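You operate a simulated robot arm through the tools that you are given. There is no shell and no other tool.

You run a simulated two-armed robot. Do the job below in one go: nothing can be reset, and whatever is moved stays where it is left.

## Task
Stop the drip at the blue pipe valve and bring the pressure back.
Fine: shut the inlet, open the red wheel, bleed to zero, swing the gland lever to TIGHT, reopen the inlet to green, in that order.

The check looks at the end state, three seconds after you hand in, the way a careful person would. Anything else that was tipped, shoved, dropped, spilled or broken makes it a failure.

## Robot
Two 7-joint arms with fingered hands on one trunk that stands fixed in place. Base frame: the origin is at the foot of the trunk, x ahead of it, y to its left, z up. Units: mm, degrees, N and s.
The left shoulder is at [60, 166, 976], the right one opposite. With the tool pointing down near the work surface each hand reaches from about 360 to 860 mm from the base axis, measured 20 degrees to its own side. Payload 5 kg a hand.
The TCP of each hand is the grasp point between the finger pads, 32 mm short of the fingertips. In the tool frame z runs along the fingers and y along their closing line. Largest opening 160 mm; the body of the gripper starts 89 mm behind the TCP. The gripper is a hand of 3 fingers: y runs from the thumb to the fingers, the wrist lies at [0, 0, -267] in the tool frame.
Orientation is that of the tool frame in the base frame, as a unit quaternion [x, y, z, w]. With the fingers straight down and closing along the base's y, the tool's x points along the base's -x, its y along +y and its z along -z.

## Interface
- The arms move only by the tool drive_tool. It takes "left_series", "right_series" or both (then of equal length, played together; a hand with none holds still); each is a list of rows, each a list of 6 numbers: the turn, a rotation vector about the tool's x, y, z in rad, then the shift along the tool's x, y, z in mm. In form: [[wx, wy, wz, tx, ty, tz], ...]. A call has 1 to 20 rows; each row shifts and turns the commanded pose from where the row before left it, along the tool's axes as they then stand. Each row takes 0.2 s and may step no farther than 50 mm and 8.6 degrees from the row before; otherwise, the whole call is refused. A pose out of reach is approached as far as the arm can. The call stops where the force on the tool passes 70 N (or 10 N more than at its start, if that is more) or the arm is blocked; 0.2 s more then pass. In this call time passes only in rows, and 0.2 s behind the last. The reply holds the time, the measured pose of the TCP, the force on the tool along the base axes, the opening and the grip force, in the units named above and with some noise, with the torque about the TCP (base axes, N m) and any sound that the robot's microphone picked up.
- Cameras (640 x 400 px; columns grow to the right, rows downward): "scene" is now at [45.9, 19.6, 1617.4]; the picture's right is [0.26, -0.97, 0.00], its down [-0.70, -0.19, -0.69] and it looks along [0.66, 0.18, -0.73] (base axes); focal length 332 px, centre (320, 200). "left" rides on the left gripper at [-65, -4, -116] in its tool frame; the picture's right is [0.06, -1.00, 0.00], its down [0.87, 0.05, -0.49] and it looks along [0.49, 0.03, 0.87] (tool axes); focal length 261 px, centre (320, 200). "right" rides on the right gripper at [65, -4, -116] in its tool frame; the picture's right is [0.06, 1.00, 0.00], its down [-0.87, 0.06, -0.49] and it looks along [-0.49, 0.03, 0.87] (tool axes); focal length 261 px, centre (320, 200). There is no depth. A picture from a camera that has moved, and an enlarged one, comes with that camera's place and axes in the base frame and with its lens.
- get_image(camera): a new picture of that camera. The clock stands still meanwhile.
- raise_lower(by): slides the trunk up (or, below 0, down) by that many mm; the arms and the scene camera ride with it, the base frame stays. It gives what a move gives, with no picture.
- move_fingers(finger1, finger2, thumb_bend, hand): sets how far each is bent, from 0 (flat) to 1 (curled in); at 0.3 the hand is open as for a grip, at 0.7 the pads meet at the TCP. One left out holds its place. A second passes; each finger stops where it meets its share of the squeeze, and holds until it gets a number again. It is the only way to open and close the hand. It gives what a move gives, with no picture; readings hold the bend of each and the force on the fingers (four entries, about 0 where the hand has none), thumb and palm.
- turn_head(pan, tilt): turns the head with the scene camera to pan (to the left, within 86 degrees either way) and tilt (down, from -29 to 69), counted from straight ahead of the robot. It gives what a move gives.
- enlarge(camera, box): a new picture of the part [left, top, right, bottom] of that camera's present view, enlarged. The clock stands still meanwhile.
- job_done(): hands the job in; it is judged then, once.

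Nothing tells you positions but the pictures and the camera data. Unless the task says otherwise, let go and move clear before handing in.

The tools are called after "Emit:" by a JSON object that holds its "op" and its "data". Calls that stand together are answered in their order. drive_tool: Moves the arms, as the interface text tells. Its arguments: {"type":"object","properties":{"left_series":{"type":"array"},"right_series":{"type":"array"}},"required":[]} The other tools are called the same way: raise_lower (by) slides the trunk up or down; move_fingers (finger1, finger2, thumb_bend, hand) moves the fingers one by one; turn_head (pan, tilt) turns the head that bears the scene camera; get_image (camera) takes a picture; enlarge (camera, box) takes an enlarged picture of a part of a camera's view; job_done () hands the job in.

At the start:

```text
time_s: 0.0
left_eef_pos: [466.6, 361.7, 1170.6]
left_tcp_rot: [0.0, 1.0, 0.0, 0.0]
left_ft_force: [0.4, -0.2, 0.5]
left_moment: [-0.02, -0.02, -0.01]
left_grip_width: 159.6
left_grip_force: 0.3
left_shape: jaw
left_bend: [0.3, 0.3, 0.3]
left_finger forces: [0.0, 0.0, 0.1, 0.0, 0.0, 0.0]
right_eef_pos: [531.7, -24.3, 1187.4]
right_tcp_rot: [0.0, 1.0, 0.0, 0.001]
right_ft_force: [0.2, 0.3, -0.1]
right_moment: [-0.02, 0.0, 0.03]
right_grip_width: 159.9
right_grip_force: 0.0
right_shape: jaw
right_bend: [0.3, 0.3, 0.3]
right_finger forces: [0.0, 0.0, 0.0, 0.0, 0.1, 0.0]
trunk travel left (down, up): [-525.0, 65.0]
head pan, tilt: [15.1, 46.7]
```

scene: 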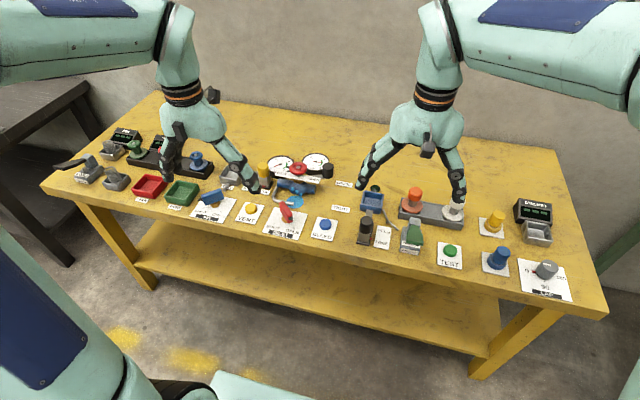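
right: 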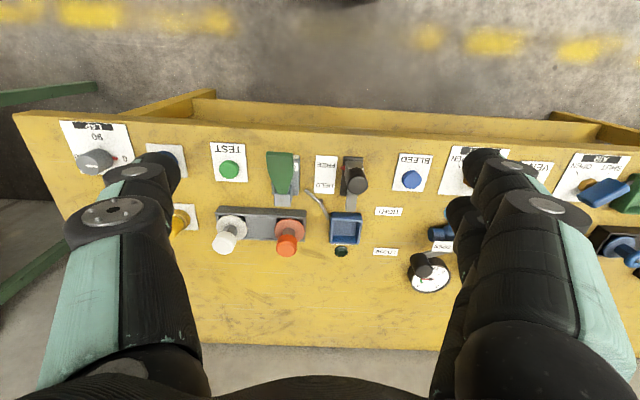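
left: 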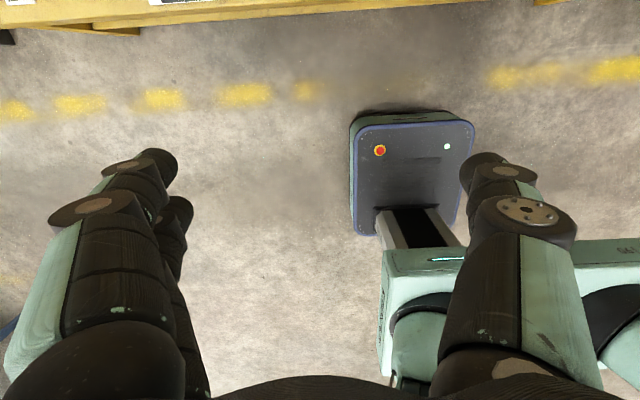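

I see a yellow workbench full of switches, valves and gauges, with a blue pipe valve and two gauges near the middle. I'll take enlarged pictures first to read the labels and find the positions.

Emit:
{"op": "enlarge", "data": {"camera": "scene", "box": [180, 140, 360, 250]}}

Emit:
{"op": "enlarge", "data": {"camera": "scene", "box": [320, 170, 480, 270]}}

Emit:
{"op": "enlarge", "data": {"camera": "scene", "box": [50, 120, 230, 230]}}

Emit:
{"op": "enlarge", "data": {"camera": "scene", "box": [460, 190, 620, 300]}}

```text
3.56 times, centred on (270, 195) of scene
camera zoom: at [45.9, 19.6, 1617.4], right [0.26, -0.97, 0.0], down [-0.7, -0.19, -0.69], along [0.66, 0.18, -0.73], focal length 1181 px, centre (498, 218)
```

zoom: 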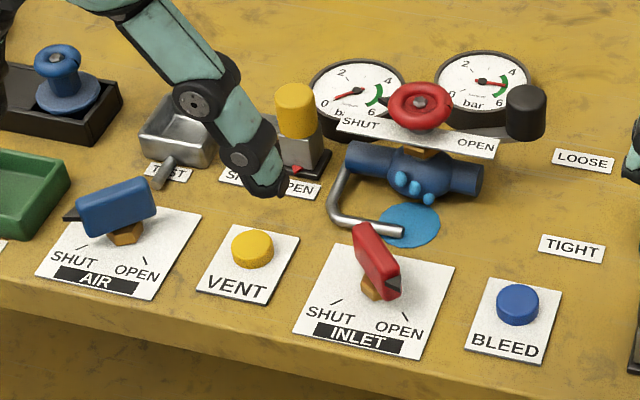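

```text
4.00 times, centred on (400, 220) of scene
camera zoom: at [45.9, 19.6, 1617.4], right [0.26, -0.97, 0.0], down [-0.7, -0.19, -0.69], along [0.66, 0.18, -0.73], focal length 1329 px, centre (0, 120)
```

zoom: 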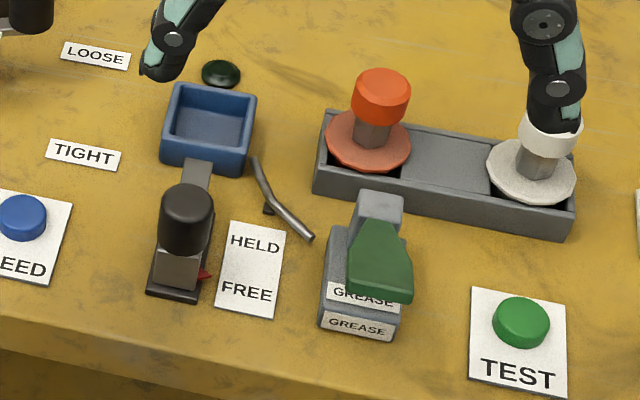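

```text
3.56 times, centred on (140, 175) of scene
camera zoom: at [45.9, 19.6, 1617.4], right [0.26, -0.97, 0.0], down [-0.7, -0.19, -0.69], along [0.66, 0.18, -0.73], focal length 1181 px, centre (960, 289)
```

zoom: 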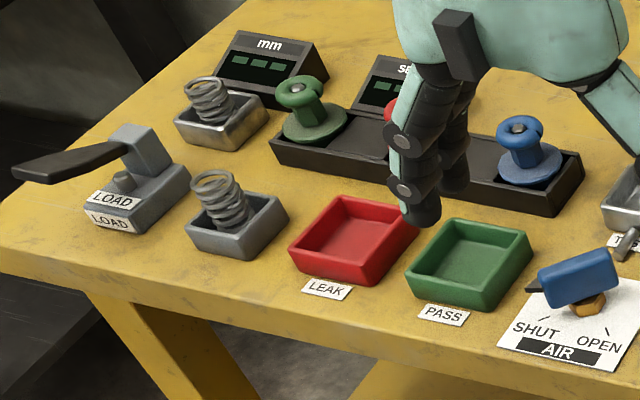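

```text
3.64 times, centred on (540, 245) of scene
camera zoom: at [45.9, 19.6, 1617.4], right [0.26, -0.97, 0.0], down [-0.7, -0.19, -0.69], along [0.66, 0.18, -0.73], focal length 1208 px, centre (-480, 36)
```

zoom: 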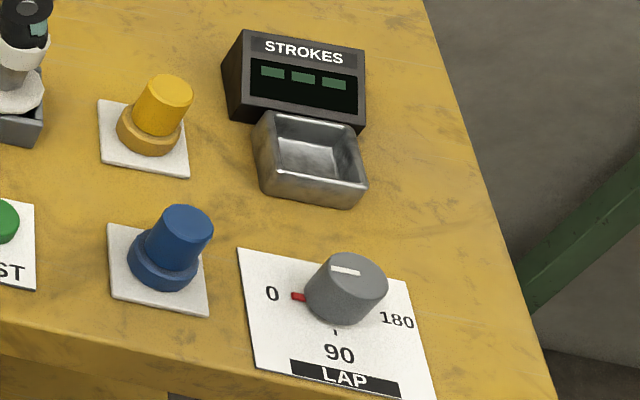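

The wheel, gland lever (black knob), the INLET valve and the BLEED button sit around x≈690–900, y≈150–330, on a table top near z≈780. I'll zoom in tighter to understand the mechanisms.

Emit:
{"op": "enlarge", "data": {"camera": "scene", "box": [260, 145, 350, 200]}}

Emit:
{"op": "enlarge", "data": {"camera": "scene", "box": [255, 190, 345, 246]}}

Emit:
{"op": "enlarge", "data": {"camera": "right", "box": [370, 130, 500, 300]}}

```text
7.11 times, centred on (305, 172) of scene
camera zoom: at [45.9, 19.6, 1617.4], right [0.26, -0.97, 0.0], down [-0.7, -0.19, -0.69], along [0.66, 0.18, -0.73], focal length 2363 px, centre (427, 396)
```

zoom: 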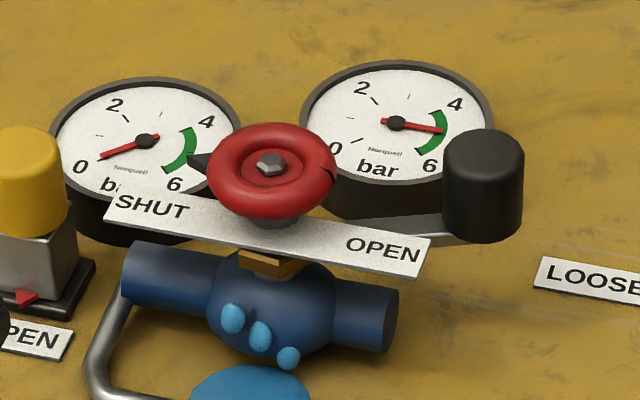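

```text
7.11 times, centred on (300, 218) of scene
camera zoom: at [45.9, 19.6, 1617.4], right [0.26, -0.97, 0.0], down [-0.7, -0.19, -0.69], along [0.66, 0.18, -0.73], focal length 2363 px, centre (462, 72)
```

zoom: 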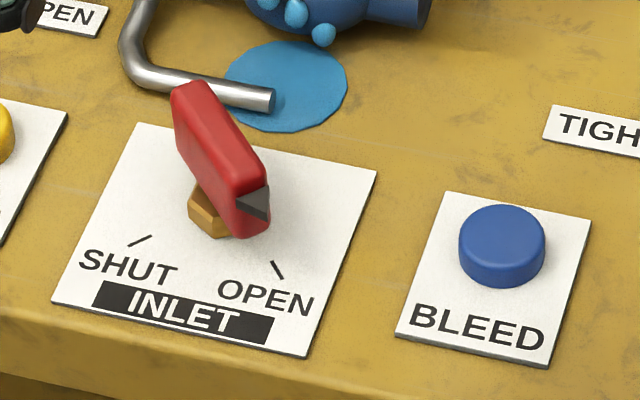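

```text
2.35 times, centred on (435, 215) of right
camera zoom: at [466.2, -29.6, 1301.6], right [-0.06, 1.0, 0.0], down [0.87, 0.05, 0.49], along [0.49, 0.03, -0.87], focal length 613 px, centre (49, 165)
```

zoom: 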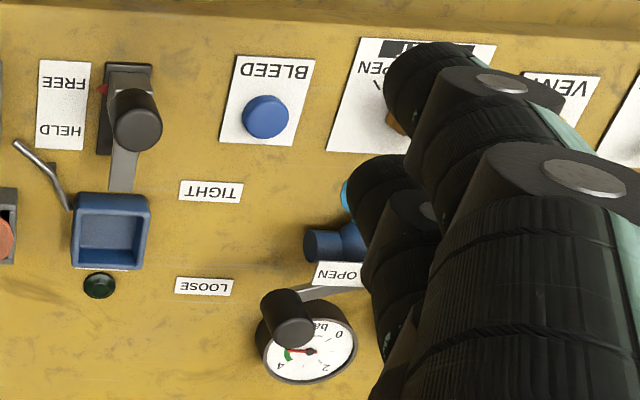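

The wheel's pointer is at SHUT, its axis is vertical, and the gland lever knob is by LOOSE. The right gauge is in the green and the left one near zero. I'll slide the left hand aside and bring the right hand camera over the valve for a second viewpoint.

Emit:
{"op": "drive_tool", "data": {"left_series": [[0, 0, 0, 5, 20, 0], [0, 0, 0, 5, 20, 0], [0, 0, 0, 5, 20, 0], [0, 0, 0, 5, 20, 0], [0, 0, 0, 5, 20, 0], [0, 0, 0, 5, 20, 0]], "right_series": [[0, 0, 0, -14.7, 37.3, 17.8], [0, 0, 0, -14.7, 37.3, 17.8], [0, 0, 0, -14.7, 37.3, 17.8], [0, 0, 0, -14.7, 37.3, 17.8], [0, 0, 0, -14.7, 37.3, 17.8], [0, 0, 0, -14.7, 37.3, 17.8]]}}

```text
time_s: 1.4
left_eef_pos: [437.1, 483.7, 1169.1]
left_tcp_rot: [0.001, 1.0, -0.001, -0.001]
left_ft_force: [0.8, 0.2, -0.4]
left_moment: [-0.02, 0.01, 0.01]
left_grip_width: 160.1
left_grip_force: 0.1
left_shape: jaw
left_bend: [0.3, 0.3, 0.3]
left_finger forces: [0.0, 0.0, 0.0, 0.0, 0.0, 0.0]
right_eef_pos: [618.7, 200.9, 1080.3]
right_tcp_rot: [0.0, 1.0, 0.0, -0.001]
right_ft_force: [-0.3, 1.6, -0.1]
right_moment: [-0.03, 0.01, 0.0]
right_grip_width: 159.7
right_grip_force: 0.1
right_shape: jaw
right_bend: [0.3, 0.3, 0.3]
right_finger forces: [0.0, 0.0, 0.0, 0.1, 0.1, 0.0]
trunk travel left (down, up): [-525.0, 65.0]
head pan, tilt: [15.1, 46.7]
```

The right hand reached its viewing spot without trouble. I'll now take pictures from the right and scene cameras.

Emit:
{"op": "get_image", "data": {"camera": "right"}}

Emit:
{"op": "get_image", "data": {"camera": "scene"}}

Emit:
{"op": "enlarge", "data": {"camera": "right", "box": [280, 180, 460, 380]}}

```text
taken
camera right: at [554.8, 196.7, 1195.3], right [-0.06, 1.0, 0.0], down [0.87, 0.05, 0.49], along [0.49, 0.03, -0.87], focal length 261 px, centre (320, 200)
```

right: 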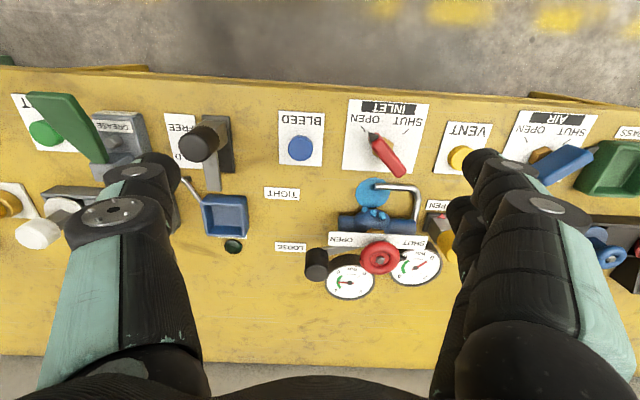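

```text
taken
camera scene: at [46.5, 21.7, 1617.4], right [0.26, -0.97, 0.0], down [-0.7, -0.19, -0.69], along [0.66, 0.18, -0.73], focal length 332 px, centre (320, 200)
```

scene: 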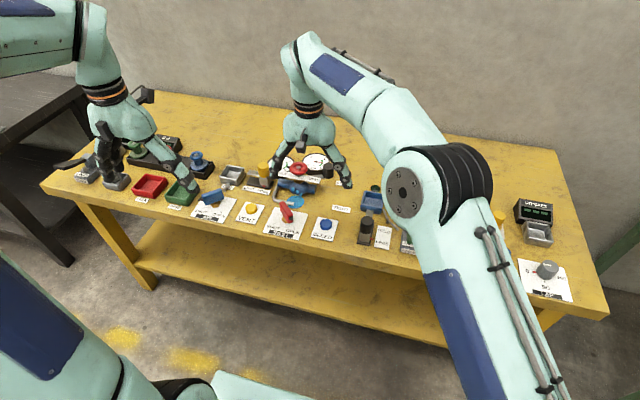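

```text
2.00 times, centred on (370, 280) of right
camera zoom: at [554.8, 196.7, 1195.3], right [-0.06, 1.0, 0.0], down [0.87, 0.05, 0.49], along [0.49, 0.03, -0.87], focal length 521 px, centre (220, 40)
```

zoom: 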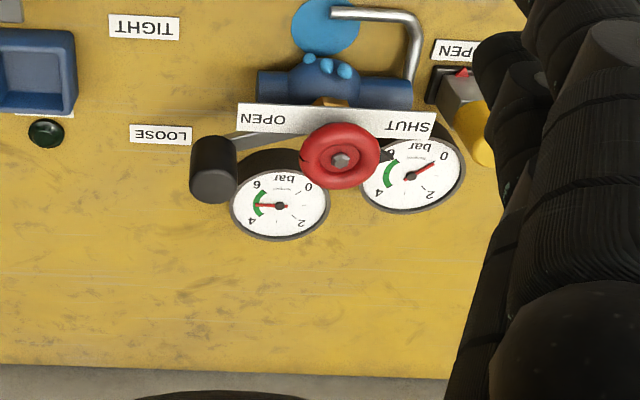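

The knob top triangulates to about (843, 208, 910), but the wheel's height is still uncertain. I'll retreat the right hand and bring the left hand, tilted 30°, over the valve to look straight down.

Emit:
{"op": "drive_tool", "data": {"left_series": [[0, -0.131, 0, 0, 0, 0], [0, -0.131, 0, 0, 0, 0], [0, -0.131, 0, 0, 0, 0], [0, -0.131, 0, 0, 0, 0], [0, 0, 0, 0, 0, 0], [0, 0, 0, 0, 0, 0]], "right_series": [[0, 0, 0, 14.7, -37.3, -17.8], [0, 0, 0, 14.7, -37.3, -17.8], [0, 0, 0, 14.7, -37.3, -17.8], [0, 0, 0, 14.7, -37.3, -17.8], [0, 0, 0, 14.7, -37.3, -17.8], [0, 0, 0, 14.7, -37.3, -17.8]]}}

Emit:
{"op": "drive_tool", "data": {"left_series": [[0, 0, 0, -25.1, -18.4, 27.1], [0, 0, 0, -25.1, -18.4, 27.1], [0, 0, 0, -25.1, -18.4, 27.1], [0, 0, 0, -25.1, -18.4, 27.1], [0, 0, 0, -25.1, -18.4, 27.1], [0, 0, 0, -25.1, -18.4, 27.1], [0, 0, 0, -25.1, -18.4, 27.1], [0, 0, 0, -25.1, -18.4, 27.1], [0, 0, 0, -25.1, -18.4, 27.1], [0, 0, 0, -25.1, -18.4, 27.1]], "right_series": [[0, 0, 0, 8, -20, 0], [0, 0, 0, 8, -20, 0], [0, 0, 0, 8, -20, 0], [0, 0, 0, 8, -20, 0], [0, 0, 0, 8, -20, 0], [0, 0, 0, 0, -20, 0], [0, 0, 0, 0, -20, 0], [0, 0, 0, 0, 0, 0], [0, 0, 0, 0, 0, 0], [0, 0, 0, 0, 0, 0]]}}

Emit:
{"op": "get_image", "data": {"camera": "left"}}

Emit:
{"op": "get_image", "data": {"camera": "scene"}}

```text
time_s: 2.8
left_eef_pos: [435.6, 480.4, 1171.5]
left_tcp_rot: [-0.001, 0.966, 0.002, 0.26]
left_ft_force: [-0.5, -0.3, 0.4]
left_moment: [0.04, 0.01, -0.05]
left_grip_width: 160.0
left_grip_force: 0.1
left_shape: jaw
left_bend: [0.3, 0.3, 0.3]
left_finger forces: [0.0, 0.0, 0.1, 0.1, 0.0, 0.1]
right_eef_pos: [529.1, -25.5, 1187.2]
right_tcp_rot: [0.0, 1.0, 0.001, 0.0]
right_ft_force: [-0.4, -0.5, 0.9]
right_moment: [0.02, 0.02, 0.01]
right_grip_width: 160.0
right_grip_force: 0.1
right_shape: jaw
right_bend: [0.3, 0.3, 0.3]
right_finger forces: [0.0, 0.0, 0.0, 0.0, 0.1, 0.0]
trunk travel left (down, up): [-525.0, 65.0]
head pan, tilt: [15.1, 46.7]
```

```text
time_s: 5.0
left_eef_pos: [791.2, 297.9, 1060.9]
left_tcp_rot: [0.0, 0.966, 0.0, 0.259]
left_ft_force: [0.9, -0.1, -0.6]
left_moment: [-0.02, 0.0, 0.0]
left_grip_width: 159.8
left_grip_force: 0.1
left_shape: jaw
left_bend: [0.3, 0.3, 0.3]
left_finger forces: [0.1, 0.0, 0.1, 0.1, 0.1, 0.0]
right_eef_pos: [492.3, -165.6, 1184.9]
right_tcp_rot: [0.0, 1.0, 0.0, -0.001]
right_ft_force: [0.7, -0.1, -1.4]
right_moment: [0.01, 0.04, -0.02]
right_grip_width: 159.9
right_grip_force: 0.0
right_shape: jaw
right_bend: [0.3, 0.3, 0.3]
right_finger forces: [0.0, 0.0, 0.1, 0.1, 0.0, 0.0]
trunk travel left (down, up): [-525.0, 65.0]
head pan, tilt: [15.1, 46.7]
```

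```text
taken
camera left: at [789.1, 294.5, 1193.7], right [-0.05, -1.0, -0.03], down [-1.0, 0.05, -0.01], along [0.01, 0.03, -1.0], focal length 261 px, centre (320, 200)
```

left: 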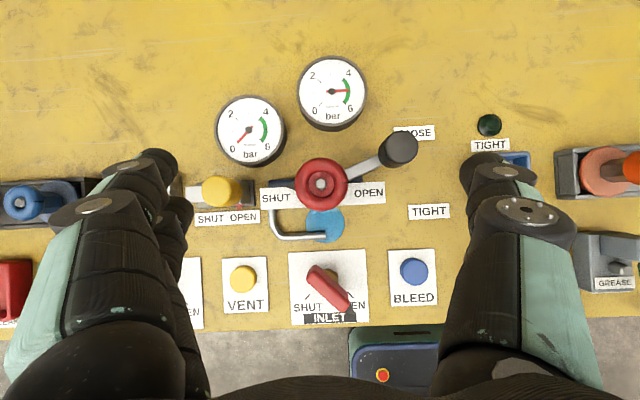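

```text
taken
camera scene: at [47.2, 19.0, 1617.4], right [0.26, -0.97, 0.0], down [-0.7, -0.19, -0.69], along [0.66, 0.18, -0.73], focal length 332 px, centre (320, 200)
```

scene: 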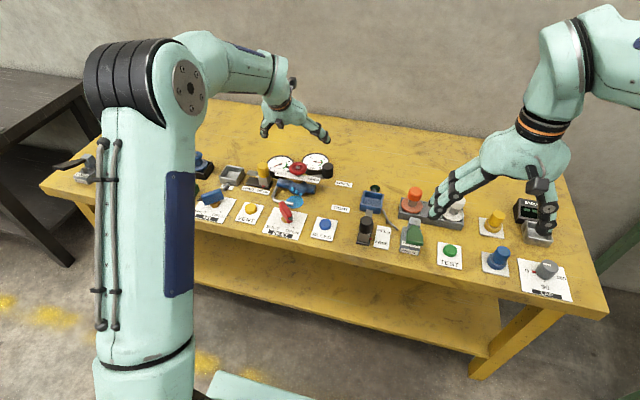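

This top-down view shows the valve, gauges, INLET, BLEED and the lever very clearly. I'll enlarge it to measure positions.

Emit:
{"op": "enlarge", "data": {"camera": "left", "box": [200, 40, 360, 140]}}

Emit:
{"op": "enlarge", "data": {"camera": "left", "box": [250, 120, 410, 220]}}

Emit:
{"op": "enlarge", "data": {"camera": "left", "box": [370, 90, 530, 230]}}

Emit:
{"op": "enlarge", "data": {"camera": "left", "box": [270, 230, 450, 330]}}

```text
4.00 times, centred on (280, 90) of left
camera zoom: at [789.1, 294.5, 1193.7], right [-0.05, -1.0, -0.03], down [-1.0, 0.05, -0.01], along [0.01, 0.03, -1.0], focal length 1043 px, centre (480, 640)
```

zoom: 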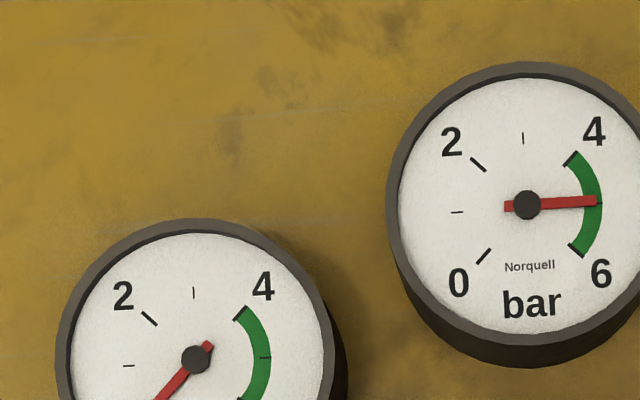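

```text
4.00 times, centred on (330, 170) of left
camera zoom: at [789.1, 294.5, 1193.7], right [-0.05, -1.0, -0.03], down [-1.0, 0.05, -0.01], along [0.01, 0.03, -1.0], focal length 1043 px, centre (280, 320)
```

zoom: 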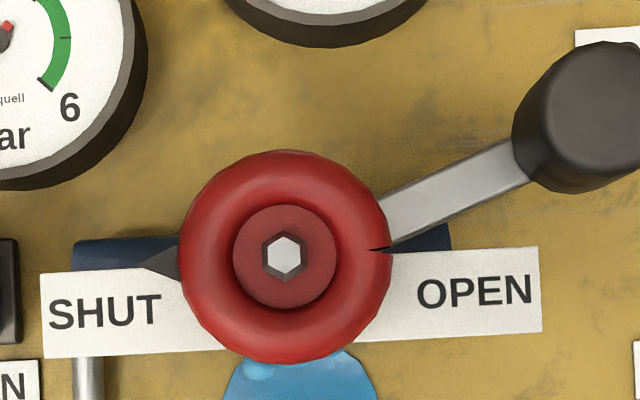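

```text
2.86 times, centred on (450, 160) of left
camera zoom: at [789.1, 294.5, 1193.7], right [-0.05, -1.0, -0.03], down [-1.0, 0.05, -0.01], along [0.01, 0.03, -1.0], focal length 745 px, centre (-51, 314)
```

zoom: 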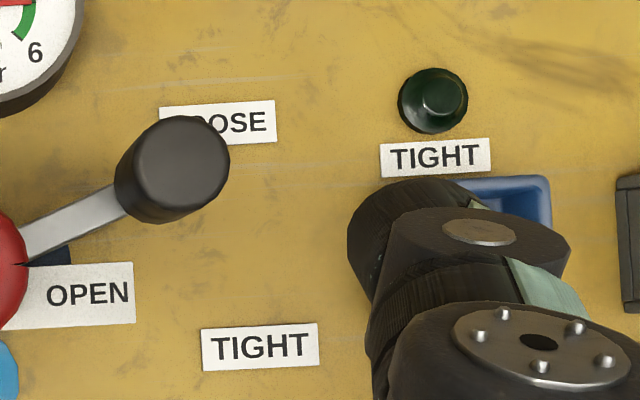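

```text
3.56 times, centred on (360, 280) of left
camera zoom: at [789.1, 294.5, 1193.7], right [-0.05, -1.0, -0.03], down [-1.0, 0.05, -0.01], along [0.01, 0.03, -1.0], focal length 927 px, centre (178, -84)
```

zoom: 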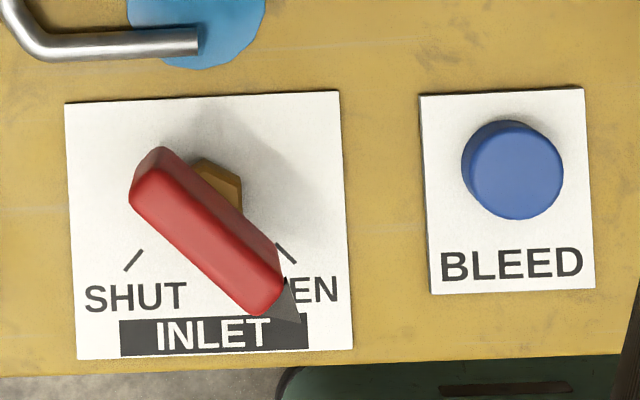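

Positions found: wheel axis ≈ (810, 300), rim z ≈ 890–905; INLET handle centre ≈ (678, 300), top z ≈ 855, pointing at OPEN (90° clockwise to SHUT); BLEED ≈ (687, 178, 800); knob ≈ (844, 210, 910). I'll bring the left hand over the INLET handle, upright and yawed 45°.

Emit:
{"op": "drive_tool", "data": {"left_series": [[0, 0, 0, 32, 0.5, -1.1], [0, 0, 0, 32, 0.5, -1.1], [0, 0, 0, 32, 0.5, -1.1], [0, 0, 0, 32, 0.5, -1.1], [0, 0.131, 0, 0, 0, 0], [0, 0.131, 0, 0, 0, 0], [0, 0.131, 0, 0, 0, 0], [0, 0.1306, 0, 0, 0, 0], [0, 0, -0.131, 0, 0, 0], [0, 0, -0.131, 0, 0, 0], [0, 0, -0.131, 0, 0, 0], [0, 0, -0.131, 0, 0, 0], [0, 0, -0.131, 0, 0, 0], [0, 0, -0.131, 0, 0, 0]]}}

Emit:
{"op": "get_image", "data": {"camera": "left"}}

Emit:
{"op": "get_image", "data": {"camera": "scene"}}

```text
time_s: 8.0
left_eef_pos: [676.9, 301.0, 1003.3]
left_tcp_rot: [-0.384, 0.923, 0.0, 0.001]
left_ft_force: [-0.2, -0.1, 0.1]
left_moment: [0.0, -0.02, 0.0]
left_grip_width: 159.6
left_grip_force: 0.0
left_shape: jaw
left_bend: [0.3, 0.3, 0.3]
left_finger forces: [0.1, 0.1, 0.0, 0.0, 0.0, 0.1]
right_eef_pos: [491.5, -165.8, 1186.1]
right_tcp_rot: [0.001, 1.0, 0.001, 0.001]
right_ft_force: [-0.5, 0.0, -0.3]
right_moment: [0.03, -0.01, 0.03]
right_grip_width: 159.9
right_grip_force: 0.1
right_shape: jaw
right_bend: [0.3, 0.3, 0.3]
right_finger forces: [0.0, 0.1, 0.1, 0.1, 0.1, 0.2]
trunk travel left (down, up): [-525.0, 65.0]
head pan, tilt: [15.1, 46.7]
```

```text
taken
camera left: at [724.5, 344.3, 1117.7], right [0.66, -0.75, 0.0], down [-0.65, -0.58, 0.49], along [-0.37, -0.33, -0.87], focal length 261 px, centre (320, 200)
```

left: 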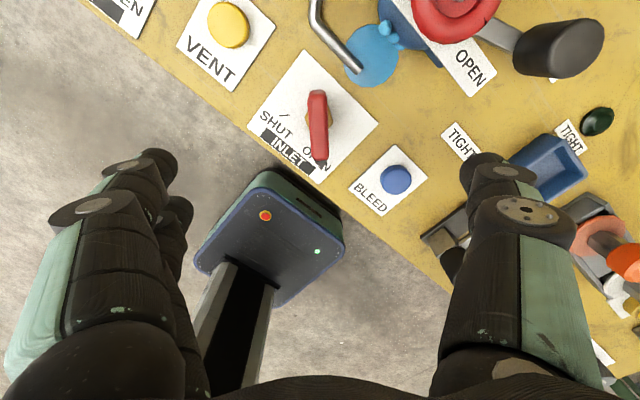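

```text
taken
camera scene: at [45.9, 19.3, 1617.4], right [0.26, -0.97, 0.0], down [-0.7, -0.19, -0.69], along [0.66, 0.18, -0.73], focal length 332 px, centre (320, 200)
```

scene: 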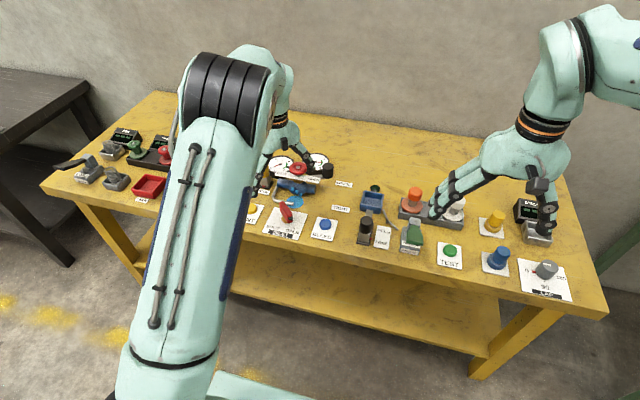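

The handle sits straight between the fingers with the 45° yaw. I'll narrow the opening to about 80 mm and descend to just above grip height.

Emit:
{"op": "move_fingers", "data": {"hand": "left", "finger1": 0.5, "finger2": 0.5, "thumb_bend": 0.5}}

Emit:
{"op": "drive_tool", "data": {"left_series": [[0, 0, 0, 0, 1.5, 30], [0, 0, 0, 0, 0, 30], [0, 0, 0, 0, 0, 30], [0, 0, 0, 0, 0, 20], [0, 0, 0, 0, 0, 0]]}}

Emit:
{"op": "get_image", "data": {"camera": "left"}}

Emit:
{"op": "enlarge", "data": {"camera": "scene", "box": [230, 140, 350, 240]}}

```text
time_s: 9.0
left_eef_pos: [676.4, 299.5, 1000.9]
left_tcp_rot: [-0.383, 0.924, -0.001, 0.0]
left_ft_force: [0.2, -1.0, 0.2]
left_moment: [-0.01, -0.03, -0.01]
left_grip_width: 88.2
left_grip_force: 0.1
left_shape: fingers
left_bend: [0.5, 0.5, 0.5]
left_finger forces: [0.1, 0.1, 0.1, 0.0, 0.0, 0.0]
right_eef_pos: [490.6, -165.9, 1185.8]
right_tcp_rot: [0.0, 1.0, 0.001, 0.0]
right_ft_force: [-0.1, 0.4, 0.6]
right_moment: [-0.02, 0.03, -0.04]
right_grip_width: 160.0
right_grip_force: 0.0
right_shape: jaw
right_bend: [0.3, 0.3, 0.3]
right_finger forces: [0.0, 0.0, 0.0, 0.0, 0.0, 0.1]
trunk travel left (down, up): [-525.0, 65.0]
head pan, tilt: [15.1, 46.7]
```

```text
time_s: 10.2
left_eef_pos: [675.3, 301.8, 891.4]
left_tcp_rot: [-0.383, 0.924, 0.0, 0.0]
left_ft_force: [0.4, -0.4, -0.1]
left_moment: [0.0, -0.02, -0.01]
left_grip_width: 88.2
left_grip_force: 0.1
left_shape: fingers
left_bend: [0.5, 0.5, 0.5]
left_finger forces: [0.2, 0.0, 0.0, 0.0, 0.1, 0.0]
right_eef_pos: [490.8, -166.0, 1186.0]
right_tcp_rot: [0.001, 1.0, 0.001, 0.0]
right_ft_force: [-0.1, 0.3, 0.0]
right_moment: [0.01, 0.02, 0.02]
right_grip_width: 159.8
right_grip_force: 0.0
right_shape: jaw
right_bend: [0.3, 0.3, 0.3]
right_finger forces: [0.0, 0.0, 0.0, 0.0, 0.0, 0.1]
trunk travel left (down, up): [-525.0, 65.0]
head pan, tilt: [15.1, 46.7]
```

```text
taken
camera left: at [722.4, 345.7, 1007.3], right [0.66, -0.75, 0.0], down [-0.65, -0.58, 0.49], along [-0.37, -0.33, -0.87], focal length 261 px, centre (320, 200)
```

left: 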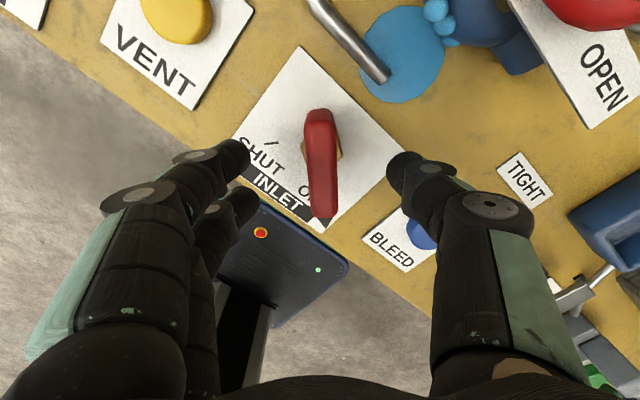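

```text
4.00 times, centred on (290, 190) of scene
camera zoom: at [45.8, 19.4, 1617.4], right [0.26, -0.97, 0.0], down [-0.7, -0.19, -0.69], along [0.66, 0.18, -0.73], focal length 1329 px, centre (440, 240)
```

zoom: 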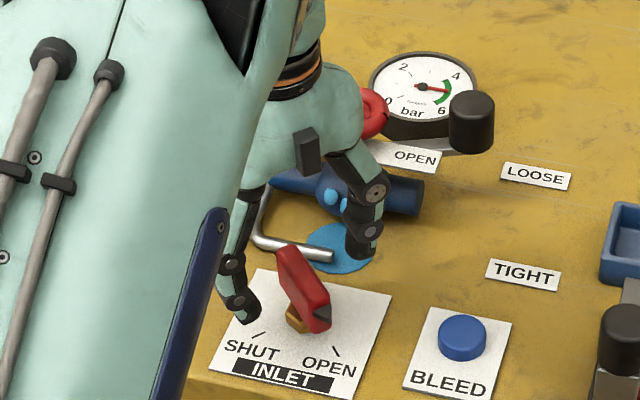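

The handle is centred between the thumb and the two fingers. I'll descend the last 33 mm and look again before gripping.

Emit:
{"op": "drive_tool", "data": {"left_series": [[0, 0, 0, 0, 0, 17], [0, 0, 0, 0, 0, 16], [0, 0, 0, 0, 0, 0]]}}

Emit:
{"op": "get_image", "data": {"camera": "left"}}

Emit:
{"op": "enlarge", "data": {"camera": "scene", "box": [260, 180, 340, 240]}}

```text
time_s: 11.0
left_eef_pos: [674.5, 300.8, 859.0]
left_tcp_rot: [-0.384, 0.924, 0.0, 0.0]
left_ft_force: [0.6, 0.7, 0.1]
left_moment: [-0.01, 0.01, 0.0]
left_grip_width: 87.8
left_grip_force: 0.0
left_shape: fingers
left_bend: [0.5, 0.5, 0.5]
left_finger forces: [0.0, 0.2, 0.0, 0.0, 0.0, 0.0]
right_eef_pos: [490.0, -165.1, 1186.5]
right_tcp_rot: [0.0, 1.0, 0.001, 0.0]
right_ft_force: [-0.4, -0.6, -0.4]
right_moment: [-0.02, 0.02, 0.0]
right_grip_width: 159.8
right_grip_force: 0.2
right_shape: jaw
right_bend: [0.3, 0.3, 0.3]
right_finger forces: [0.0, 0.0, 0.1, 0.1, 0.1, 0.0]
trunk travel left (down, up): [-525.0, 65.0]
head pan, tilt: [15.1, 46.7]
```

```text
taken
camera left: at [723.2, 344.9, 975.1], right [0.66, -0.75, 0.0], down [-0.65, -0.58, 0.49], along [-0.37, -0.33, -0.87], focal length 261 px, centre (320, 200)
```

left: 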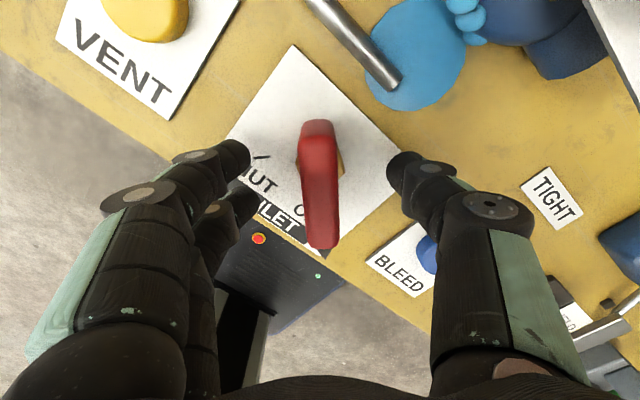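

```text
6.67 times, centred on (300, 210) of scene
camera zoom: at [45.8, 19.4, 1617.4], right [0.26, -0.97, 0.0], down [-0.7, -0.19, -0.69], along [0.66, 0.18, -0.73], focal length 2215 px, centre (453, 133)
```

zoom: 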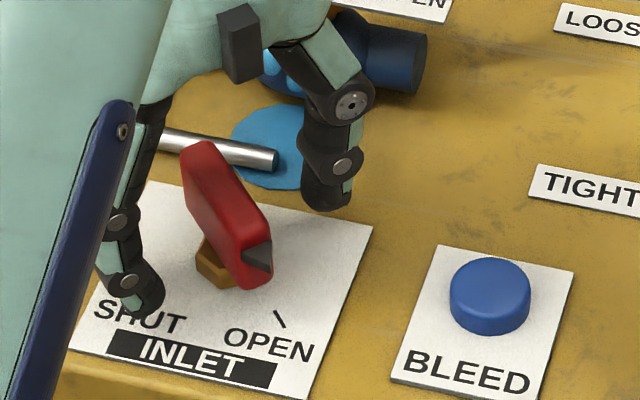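

The fingertips straddle the handle at the right height. I'll close the hand on it.

Emit:
{"op": "move_fingers", "data": {"hand": "left", "finger1": 0.7, "finger2": 0.7, "thumb_bend": 0.7}}

Emit:
{"op": "get_image", "data": {"camera": "left"}}

```text
time_s: 12.0
left_eef_pos: [675.0, 300.2, 858.8]
left_tcp_rot: [-0.383, 0.924, 0.0, 0.0]
left_ft_force: [0.3, -0.7, -4.0]
left_moment: [0.03, 0.03, -0.02]
left_grip_width: 25.1
left_grip_force: 7.2
left_shape: fingers
left_bend: [0.66, 0.66, 0.68]
left_finger forces: [3.6, 3.7, 0.1, 0.0, 7.1, 0.0]
right_eef_pos: [490.9, -164.6, 1186.2]
right_tcp_rot: [0.001, 1.0, 0.001, -0.001]
right_ft_force: [0.0, -1.0, 0.0]
right_moment: [0.04, 0.0, -0.02]
right_grip_width: 159.7
right_grip_force: 0.0
right_shape: jaw
right_bend: [0.3, 0.3, 0.3]
right_finger forces: [0.1, 0.1, 0.0, 0.1, 0.1, 0.1]
trunk travel left (down, up): [-525.0, 65.0]
head pan, tilt: [15.1, 46.7]
```

```text
taken
camera left: at [723.3, 345.1, 974.7], right [0.66, -0.75, 0.0], down [-0.65, -0.58, 0.49], along [-0.37, -0.33, -0.87], focal length 261 px, centre (320, 200)
```

left: 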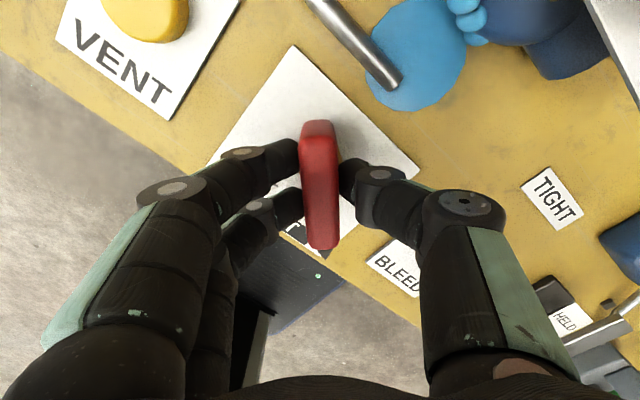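

The handle is held, and its centre coincides with the TCP, so I can turn about the tool axis. I'll rotate clockwise 45° first and check.

Emit:
{"op": "drive_tool", "data": {"left_series": [[0, 0, 0.131, 0, 0, 0], [0, 0, 0.131, 0, 0, 0], [0, 0, 0.131, 0, 0, 0], [0, 0, 0.131, 0, 0, 0], [0, 0, 0.131, 0, 0, 0], [0, 0, 0.131, 0, 0, 0]]}}

Emit:
{"op": "get_image", "data": {"camera": "left"}}

Emit:
{"op": "enlarge", "data": {"camera": "scene", "box": [230, 140, 350, 240]}}

```text
time_s: 13.4
left_eef_pos: [674.6, 300.4, 858.7]
left_tcp_rot: [0.0, 1.0, 0.001, 0.0]
left_ft_force: [-0.1, 0.4, -0.2]
left_moment: [0.03, -0.02, 0.06]
left_grip_width: 25.1
left_grip_force: 7.7
left_shape: fingers
left_bend: [0.66, 0.67, 0.68]
left_finger forces: [4.4, 3.7, 0.1, 0.0, 7.5, 0.0]
right_eef_pos: [490.5, -164.2, 1185.0]
right_tcp_rot: [0.001, 1.0, 0.0, 0.0]
right_ft_force: [0.4, -0.9, 0.0]
right_moment: [0.0, -0.03, 0.0]
right_grip_width: 159.9
right_grip_force: 0.1
right_shape: jaw
right_bend: [0.3, 0.3, 0.3]
right_finger forces: [0.0, 0.0, 0.0, 0.0, 0.0, 0.0]
trunk travel left (down, up): [-525.0, 65.0]
head pan, tilt: [15.1, 46.7]
```

```text
taken
camera left: at [739.8, 297.7, 974.5], right [-0.06, -1.0, 0.0], down [-0.87, 0.06, 0.49], along [-0.49, 0.03, -0.87], focal length 261 px, centre (320, 200)
```

left: 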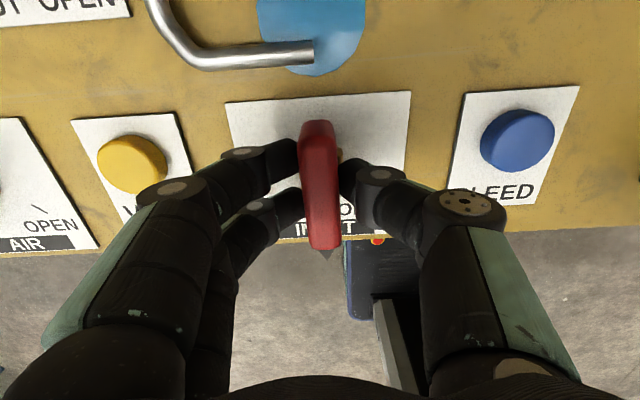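

```text
4.00 times, centred on (290, 190) of scene
camera zoom: at [46.0, 19.7, 1617.4], right [0.26, -0.97, 0.0], down [-0.7, -0.19, -0.69], along [0.66, 0.18, -0.73], focal length 1329 px, centre (440, 240)
```

zoom: 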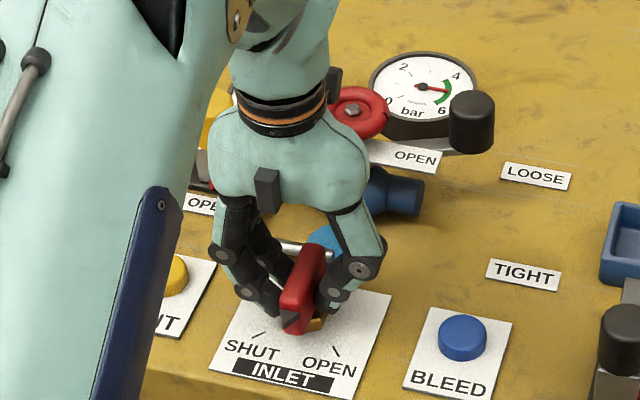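

The handle turns freely with little torque and is halfway. I'll continue the other 45° to SHUT.

Emit:
{"op": "drive_tool", "data": {"left_series": [[0, 0, 0.131, 0, 0, 0], [0, 0, 0.131, 0, 0, 0], [0, 0, 0.131, 0, 0, 0], [0, 0, 0.131, 0, 0, 0], [0, 0, 0.131, 0, 0, 0], [0, 0, 0.131, 0, 0, 0]]}}

Emit:
{"op": "get_image", "data": {"camera": "left"}}

Emit:
{"op": "enlarge", "data": {"camera": "scene", "box": [230, 140, 350, 240]}}

```text
time_s: 14.8
left_eef_pos: [674.3, 300.8, 858.9]
left_tcp_rot: [0.385, 0.923, 0.0, 0.0]
left_ft_force: [2.6, 0.5, -1.3]
left_moment: [0.01, -0.04, 0.06]
left_grip_width: 25.4
left_grip_force: 7.8
left_shape: fingers
left_bend: [0.66, 0.67, 0.68]
left_finger forces: [4.8, 4.1, 0.0, 0.1, 7.0, 0.1]
right_eef_pos: [490.9, -166.5, 1185.6]
right_tcp_rot: [0.0, 1.0, 0.0, 0.0]
right_ft_force: [0.2, 0.9, 0.2]
right_moment: [-0.02, 0.02, 0.01]
right_grip_width: 159.9
right_grip_force: 0.1
right_shape: jaw
right_bend: [0.3, 0.3, 0.3]
right_finger forces: [0.1, 0.1, 0.0, 0.1, 0.0, 0.0]
trunk travel left (down, up): [-525.0, 65.0]
head pan, tilt: [15.1, 46.7]
```

```text
taken
camera left: at [717.8, 252.5, 974.5], right [-0.75, -0.66, 0.0], down [-0.57, 0.66, 0.49], along [-0.32, 0.37, -0.87], focal length 261 px, centre (320, 200)
```

left: 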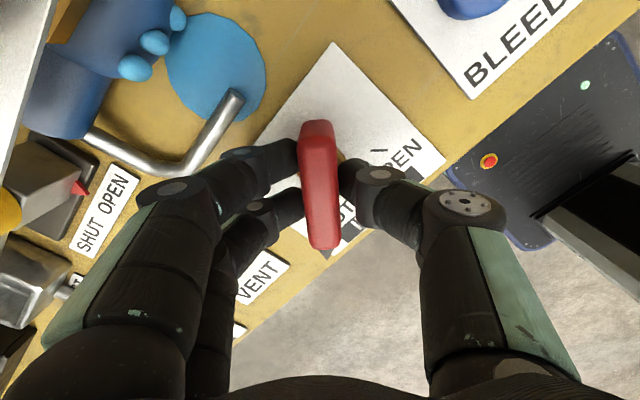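

```text
4.00 times, centred on (290, 190) of scene
camera zoom: at [46.2, 19.6, 1617.4], right [0.26, -0.97, 0.0], down [-0.7, -0.19, -0.69], along [0.66, 0.18, -0.73], focal length 1329 px, centre (440, 240)
```

zoom: 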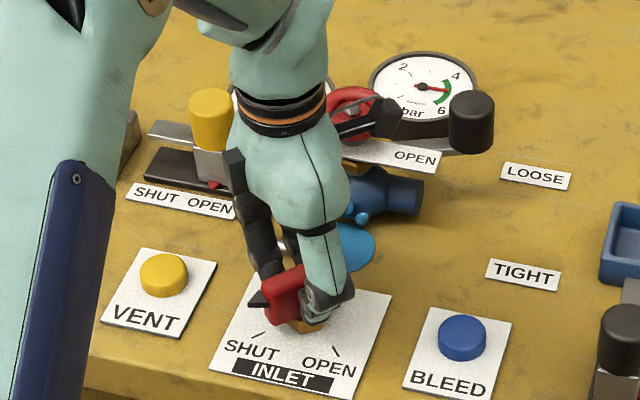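

The handle now points at SHUT. I'll nudge a few degrees further to feel for the end stop.

Emit:
{"op": "drive_tool", "data": {"left_series": [[0, 0, 0.05, 0, 0, 0], [0, 0, 0.04, 0, 0, 0], [0, 0, 0, 0, 0, 0]]}}

Emit:
{"op": "enlarge", "data": {"camera": "scene", "box": [250, 170, 340, 240]}}

```text
time_s: 15.6
left_eef_pos: [675.0, 299.9, 858.5]
left_tcp_rot: [0.425, 0.905, 0.0, 0.0]
left_ft_force: [3.2, -1.8, -1.1]
left_moment: [-0.06, -0.07, 0.19]
left_grip_width: 26.0
left_grip_force: 8.7
left_shape: fingers
left_bend: [0.66, 0.67, 0.68]
left_finger forces: [5.9, 2.8, 0.0, 0.0, 7.7, 0.0]
right_eef_pos: [491.6, -165.1, 1184.2]
right_tcp_rot: [0.001, 1.0, 0.001, 0.0]
right_ft_force: [-0.4, -0.5, 0.0]
right_moment: [-0.01, -0.01, 0.0]
right_grip_width: 159.7
right_grip_force: 0.2
right_shape: jaw
right_bend: [0.3, 0.3, 0.3]
right_finger forces: [0.1, 0.0, 0.1, 0.0, 0.1, 0.0]
trunk travel left (down, up): [-525.0, 65.0]
head pan, tilt: [15.1, 46.7]
```

```text
5.71 times, centred on (295, 205) of scene
camera zoom: at [46.3, 19.3, 1617.4], right [0.26, -0.97, 0.0], down [-0.7, -0.19, -0.69], along [0.66, 0.18, -0.73], focal length 1899 px, centre (463, 171)
```

zoom: 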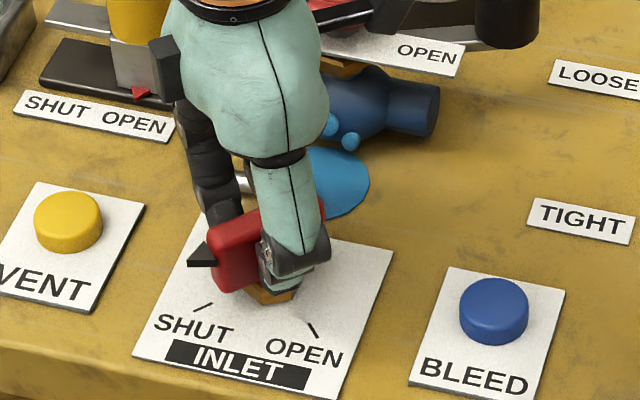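

The torque rose against the stop, so the inlet is fully shut. I'll open the hand and lift away.

Emit:
{"op": "move_fingers", "data": {"hand": "left", "finger1": 0.52, "finger2": 0.52, "thumb_bend": 0.52}}

Emit:
{"op": "drive_tool", "data": {"left_series": [[0, 0, 0, 0, 0, -10], [0, 0, 0, 0, 0, -30], [0, 0, 0, 0, 0, -40], [0, 0, 0, 0, 0, -40], [0, 0, 0, 0, 0, -20]]}}

Emit:
{"op": "get_image", "data": {"camera": "left"}}

Emit:
{"op": "enlarge", "data": {"camera": "scene", "box": [230, 140, 350, 240]}}

```text
time_s: 16.6
left_eef_pos: [674.6, 301.3, 858.1]
left_tcp_rot: [0.424, 0.905, 0.0, 0.0]
left_ft_force: [-0.1, -0.8, 0.1]
left_moment: [0.02, -0.04, -0.01]
left_grip_width: 78.6
left_grip_force: 0.0
left_shape: fingers
left_bend: [0.52, 0.52, 0.52]
left_finger forces: [0.0, 0.0, 0.0, 0.0, 0.0, 0.0]
right_eef_pos: [490.0, -165.9, 1184.4]
right_tcp_rot: [0.001, 1.0, 0.002, 0.0]
right_ft_force: [-0.2, 0.5, -0.3]
right_moment: [0.01, 0.01, -0.01]
right_grip_width: 159.8
right_grip_force: 0.1
right_shape: jaw
right_bend: [0.3, 0.3, 0.3]
right_finger forces: [0.1, 0.0, 0.0, 0.0, 0.0, 0.0]
trunk travel left (down, up): [-525.0, 65.0]
head pan, tilt: [15.1, 46.7]
```

```text
time_s: 17.8
left_eef_pos: [674.3, 300.5, 998.1]
left_tcp_rot: [0.425, 0.905, 0.0, 0.0]
left_ft_force: [-1.4, -0.2, 0.1]
left_moment: [0.03, -0.03, 0.01]
left_grip_width: 78.6
left_grip_force: 0.1
left_shape: fingers
left_bend: [0.52, 0.52, 0.52]
left_finger forces: [0.0, 0.1, 0.1, 0.0, 0.0, 0.1]
right_eef_pos: [491.1, -164.7, 1185.8]
right_tcp_rot: [0.001, 1.0, 0.001, 0.0]
right_ft_force: [-0.9, 0.7, 0.1]
right_moment: [0.0, 0.01, 0.02]
right_grip_width: 160.0
right_grip_force: 0.0
right_shape: jaw
right_bend: [0.3, 0.3, 0.3]
right_finger forces: [0.0, 0.1, 0.0, 0.0, 0.0, 0.0]
trunk travel left (down, up): [-525.0, 65.0]
head pan, tilt: [15.1, 46.7]
```

```text
taken
camera left: at [712.7, 249.4, 1114.1], right [-0.81, -0.59, 0.0], down [-0.51, 0.7, 0.49], along [-0.29, 0.4, -0.87], focal length 261 px, centre (320, 200)
```

left: 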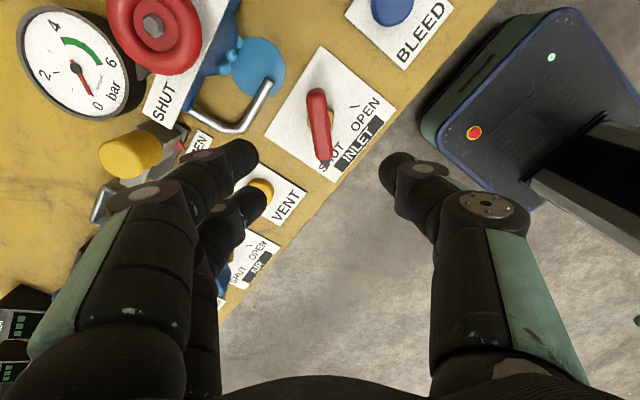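

```text
4.00 times, centred on (290, 190) of scene
camera zoom: at [45.8, 19.4, 1617.4], right [0.26, -0.97, 0.0], down [-0.7, -0.19, -0.69], along [0.66, 0.18, -0.73], focal length 1329 px, centre (440, 240)
```

zoom: 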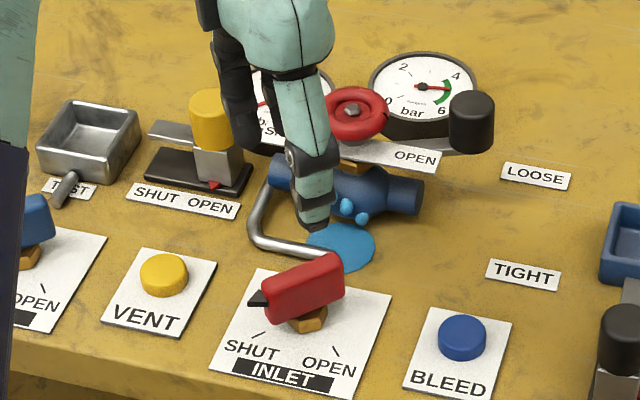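

INLET is shut. Next is the red wheel; to reach it nearly upright I'll raise the trunk fully, tilt the left tool 10° and move over the wheel at a safe height.

Emit:
{"op": "raise_lower", "data": {"by": 64}}

Emit:
{"op": "drive_tool", "data": {"left_series": [[0, -0.0873, 0, 0, 0, 0], [0, -0.0873, 0, 0, 0, 0], [0, 0, 0, -18.2, 26.2, 19.2], [0, 0, 0, -18.2, 26.2, 19.2], [0, 0, 0, -18.2, 26.2, 19.2], [0, 0, 0, -18.2, 26.2, 19.2], [0, 0, 0, 0, 0, 0]]}}

Emit:
{"op": "get_image", "data": {"camera": "left"}}

Emit:
{"op": "get_image", "data": {"camera": "scene"}}

```text
time_s: 18.8
left_eef_pos: [675.1, 300.7, 1061.1]
left_tcp_rot: [0.424, 0.906, 0.0, -0.001]
left_ft_force: [0.3, -0.7, -0.4]
left_moment: [0.01, 0.02, -0.01]
left_grip_width: 78.5
left_grip_force: 0.0
left_shape: fingers
left_bend: [0.52, 0.52, 0.52]
left_finger forces: [0.1, 0.0, 0.0, 0.1, 0.0, 0.0]
right_eef_pos: [491.2, -165.4, 1250.7]
right_tcp_rot: [0.001, 1.0, 0.001, 0.0]
right_ft_force: [0.6, 0.4, 0.2]
right_moment: [-0.02, -0.01, 0.01]
right_grip_width: 159.8
right_grip_force: 0.1
right_shape: jaw
right_bend: [0.3, 0.3, 0.3]
right_finger forces: [0.0, 0.0, 0.0, 0.0, 0.1, 0.1]
trunk travel left (down, up): [-589.0, 1.0]
head pan, tilt: [15.1, 46.7]
```

```text
time_s: 20.4
left_eef_pos: [809.8, 302.2, 999.7]
left_tcp_rot: [0.423, 0.902, -0.038, 0.079]
left_ft_force: [-0.4, 0.5, 0.1]
left_moment: [-0.01, 0.01, -0.02]
left_grip_width: 78.7
left_grip_force: 0.0
left_shape: fingers
left_bend: [0.52, 0.52, 0.52]
left_finger forces: [0.0, 0.0, 0.1, 0.2, 0.0, 0.1]
right_eef_pos: [488.9, -165.5, 1250.0]
right_tcp_rot: [0.001, 1.0, 0.001, 0.0]
right_ft_force: [0.2, 0.2, 0.6]
right_moment: [0.02, -0.02, 0.03]
right_grip_width: 159.7
right_grip_force: 0.0
right_shape: jaw
right_bend: [0.3, 0.3, 0.3]
right_finger forces: [0.1, 0.0, 0.1, 0.1, 0.1, 0.0]
trunk travel left (down, up): [-589.0, 1.0]
head pan, tilt: [15.1, 46.7]
```

```text
taken
camera left: at [833.8, 267.5, 1124.9], right [-0.81, -0.59, -0.01], down [-0.56, 0.76, 0.33], along [-0.19, 0.27, -0.94], focal length 261 px, centre (320, 200)
```

left: 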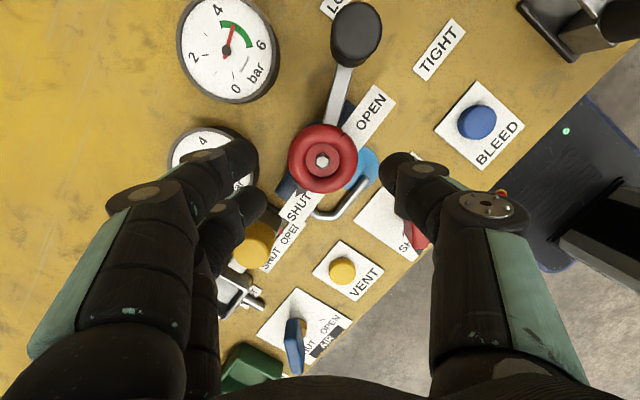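

```text
taken
camera scene: at [44.9, 19.3, 1681.5], right [0.26, -0.97, 0.0], down [-0.7, -0.19, -0.69], along [0.66, 0.18, -0.73], focal length 332 px, centre (320, 200)
```

scene: 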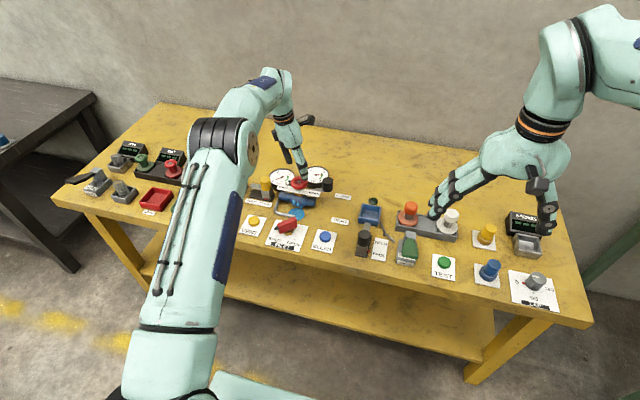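

The wheel hub is centred at about (810, 300.5), between the fingers. I'll widen slightly and descend partway, then check alignment.

Emit:
{"op": "move_fingers", "data": {"hand": "left", "finger1": 0.49, "finger2": 0.49, "thumb_bend": 0.49}}

Emit:
{"op": "drive_tool", "data": {"left_series": [[0, 0, 0, 5.1, -0.5, 25], [0, 0, 0, 5.1, -0.5, 25], [0, 0, 0, 0, 0, 0]]}}

Emit:
{"op": "get_image", "data": {"camera": "left"}}

Emit:
{"op": "enlarge", "data": {"camera": "scene", "box": [250, 140, 350, 220]}}

```text
time_s: 21.4
left_eef_pos: [809.6, 302.7, 998.4]
left_tcp_rot: [0.423, 0.902, -0.036, 0.078]
left_ft_force: [0.0, 0.7, -0.5]
left_moment: [-0.02, 0.0, 0.04]
left_grip_width: 90.8
left_grip_force: 0.1
left_shape: fingers
left_bend: [0.49, 0.49, 0.49]
left_finger forces: [0.0, 0.1, 0.0, 0.1, 0.0, 0.1]
right_eef_pos: [490.7, -165.1, 1251.1]
right_tcp_rot: [0.001, 1.0, 0.001, 0.0]
right_ft_force: [0.2, 0.6, 0.4]
right_moment: [0.0, 0.01, 0.01]
right_grip_width: 160.4
right_grip_force: 0.2
right_shape: jaw
right_bend: [0.3, 0.3, 0.3]
right_finger forces: [0.1, 0.0, 0.0, 0.0, 0.0, 0.1]
trunk travel left (down, up): [-589.0, 1.0]
head pan, tilt: [15.1, 46.7]
```

```text
time_s: 22.2
left_eef_pos: [807.5, 302.5, 948.9]
left_tcp_rot: [0.423, 0.902, -0.037, 0.079]
left_ft_force: [-0.9, -0.7, -0.1]
left_moment: [-0.02, 0.05, 0.03]
left_grip_width: 91.0
left_grip_force: 0.0
left_shape: fingers
left_bend: [0.49, 0.49, 0.49]
left_finger forces: [0.0, 0.0, 0.0, 0.0, 0.0, 0.1]
right_eef_pos: [490.4, -165.4, 1251.1]
right_tcp_rot: [0.001, 1.0, 0.001, 0.0]
right_ft_force: [-0.5, 0.3, 0.3]
right_moment: [0.01, 0.0, -0.01]
right_grip_width: 159.8
right_grip_force: 0.0
right_shape: jaw
right_bend: [0.3, 0.3, 0.3]
right_finger forces: [0.0, 0.0, 0.1, 0.0, 0.0, 0.1]
trunk travel left (down, up): [-589.0, 1.0]
head pan, tilt: [15.1, 46.7]
```

```text
taken
camera left: at [832.6, 268.0, 1074.5], right [-0.81, -0.59, -0.01], down [-0.56, 0.76, 0.33], along [-0.19, 0.27, -0.94], focal length 261 px, centre (320, 200)
```

left: 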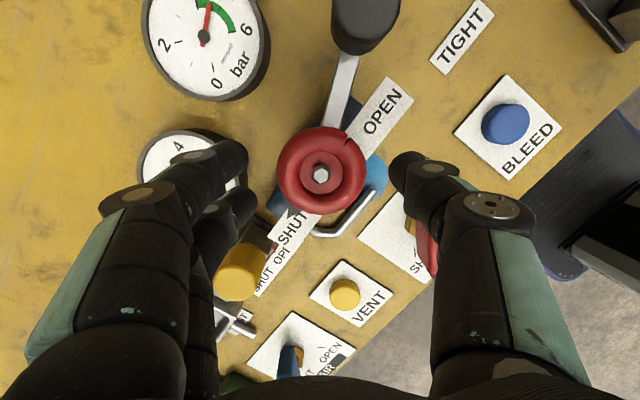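

```text
5.00 times, centred on (300, 180) of scene
camera zoom: at [45.8, 19.4, 1681.4], right [0.26, -0.97, 0.0], down [-0.7, -0.19, -0.69], along [0.66, 0.18, -0.73], focal length 1661 px, centre (420, 300)
```

zoom: 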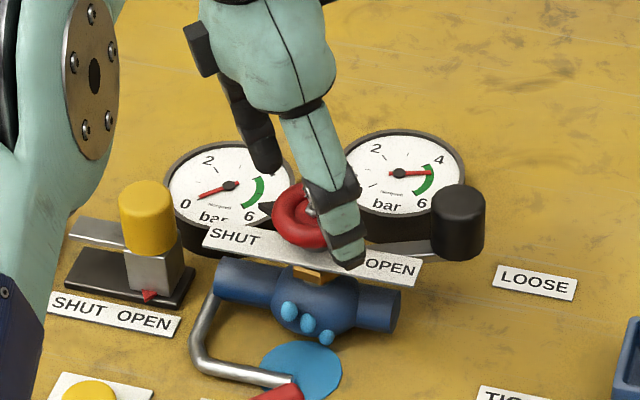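

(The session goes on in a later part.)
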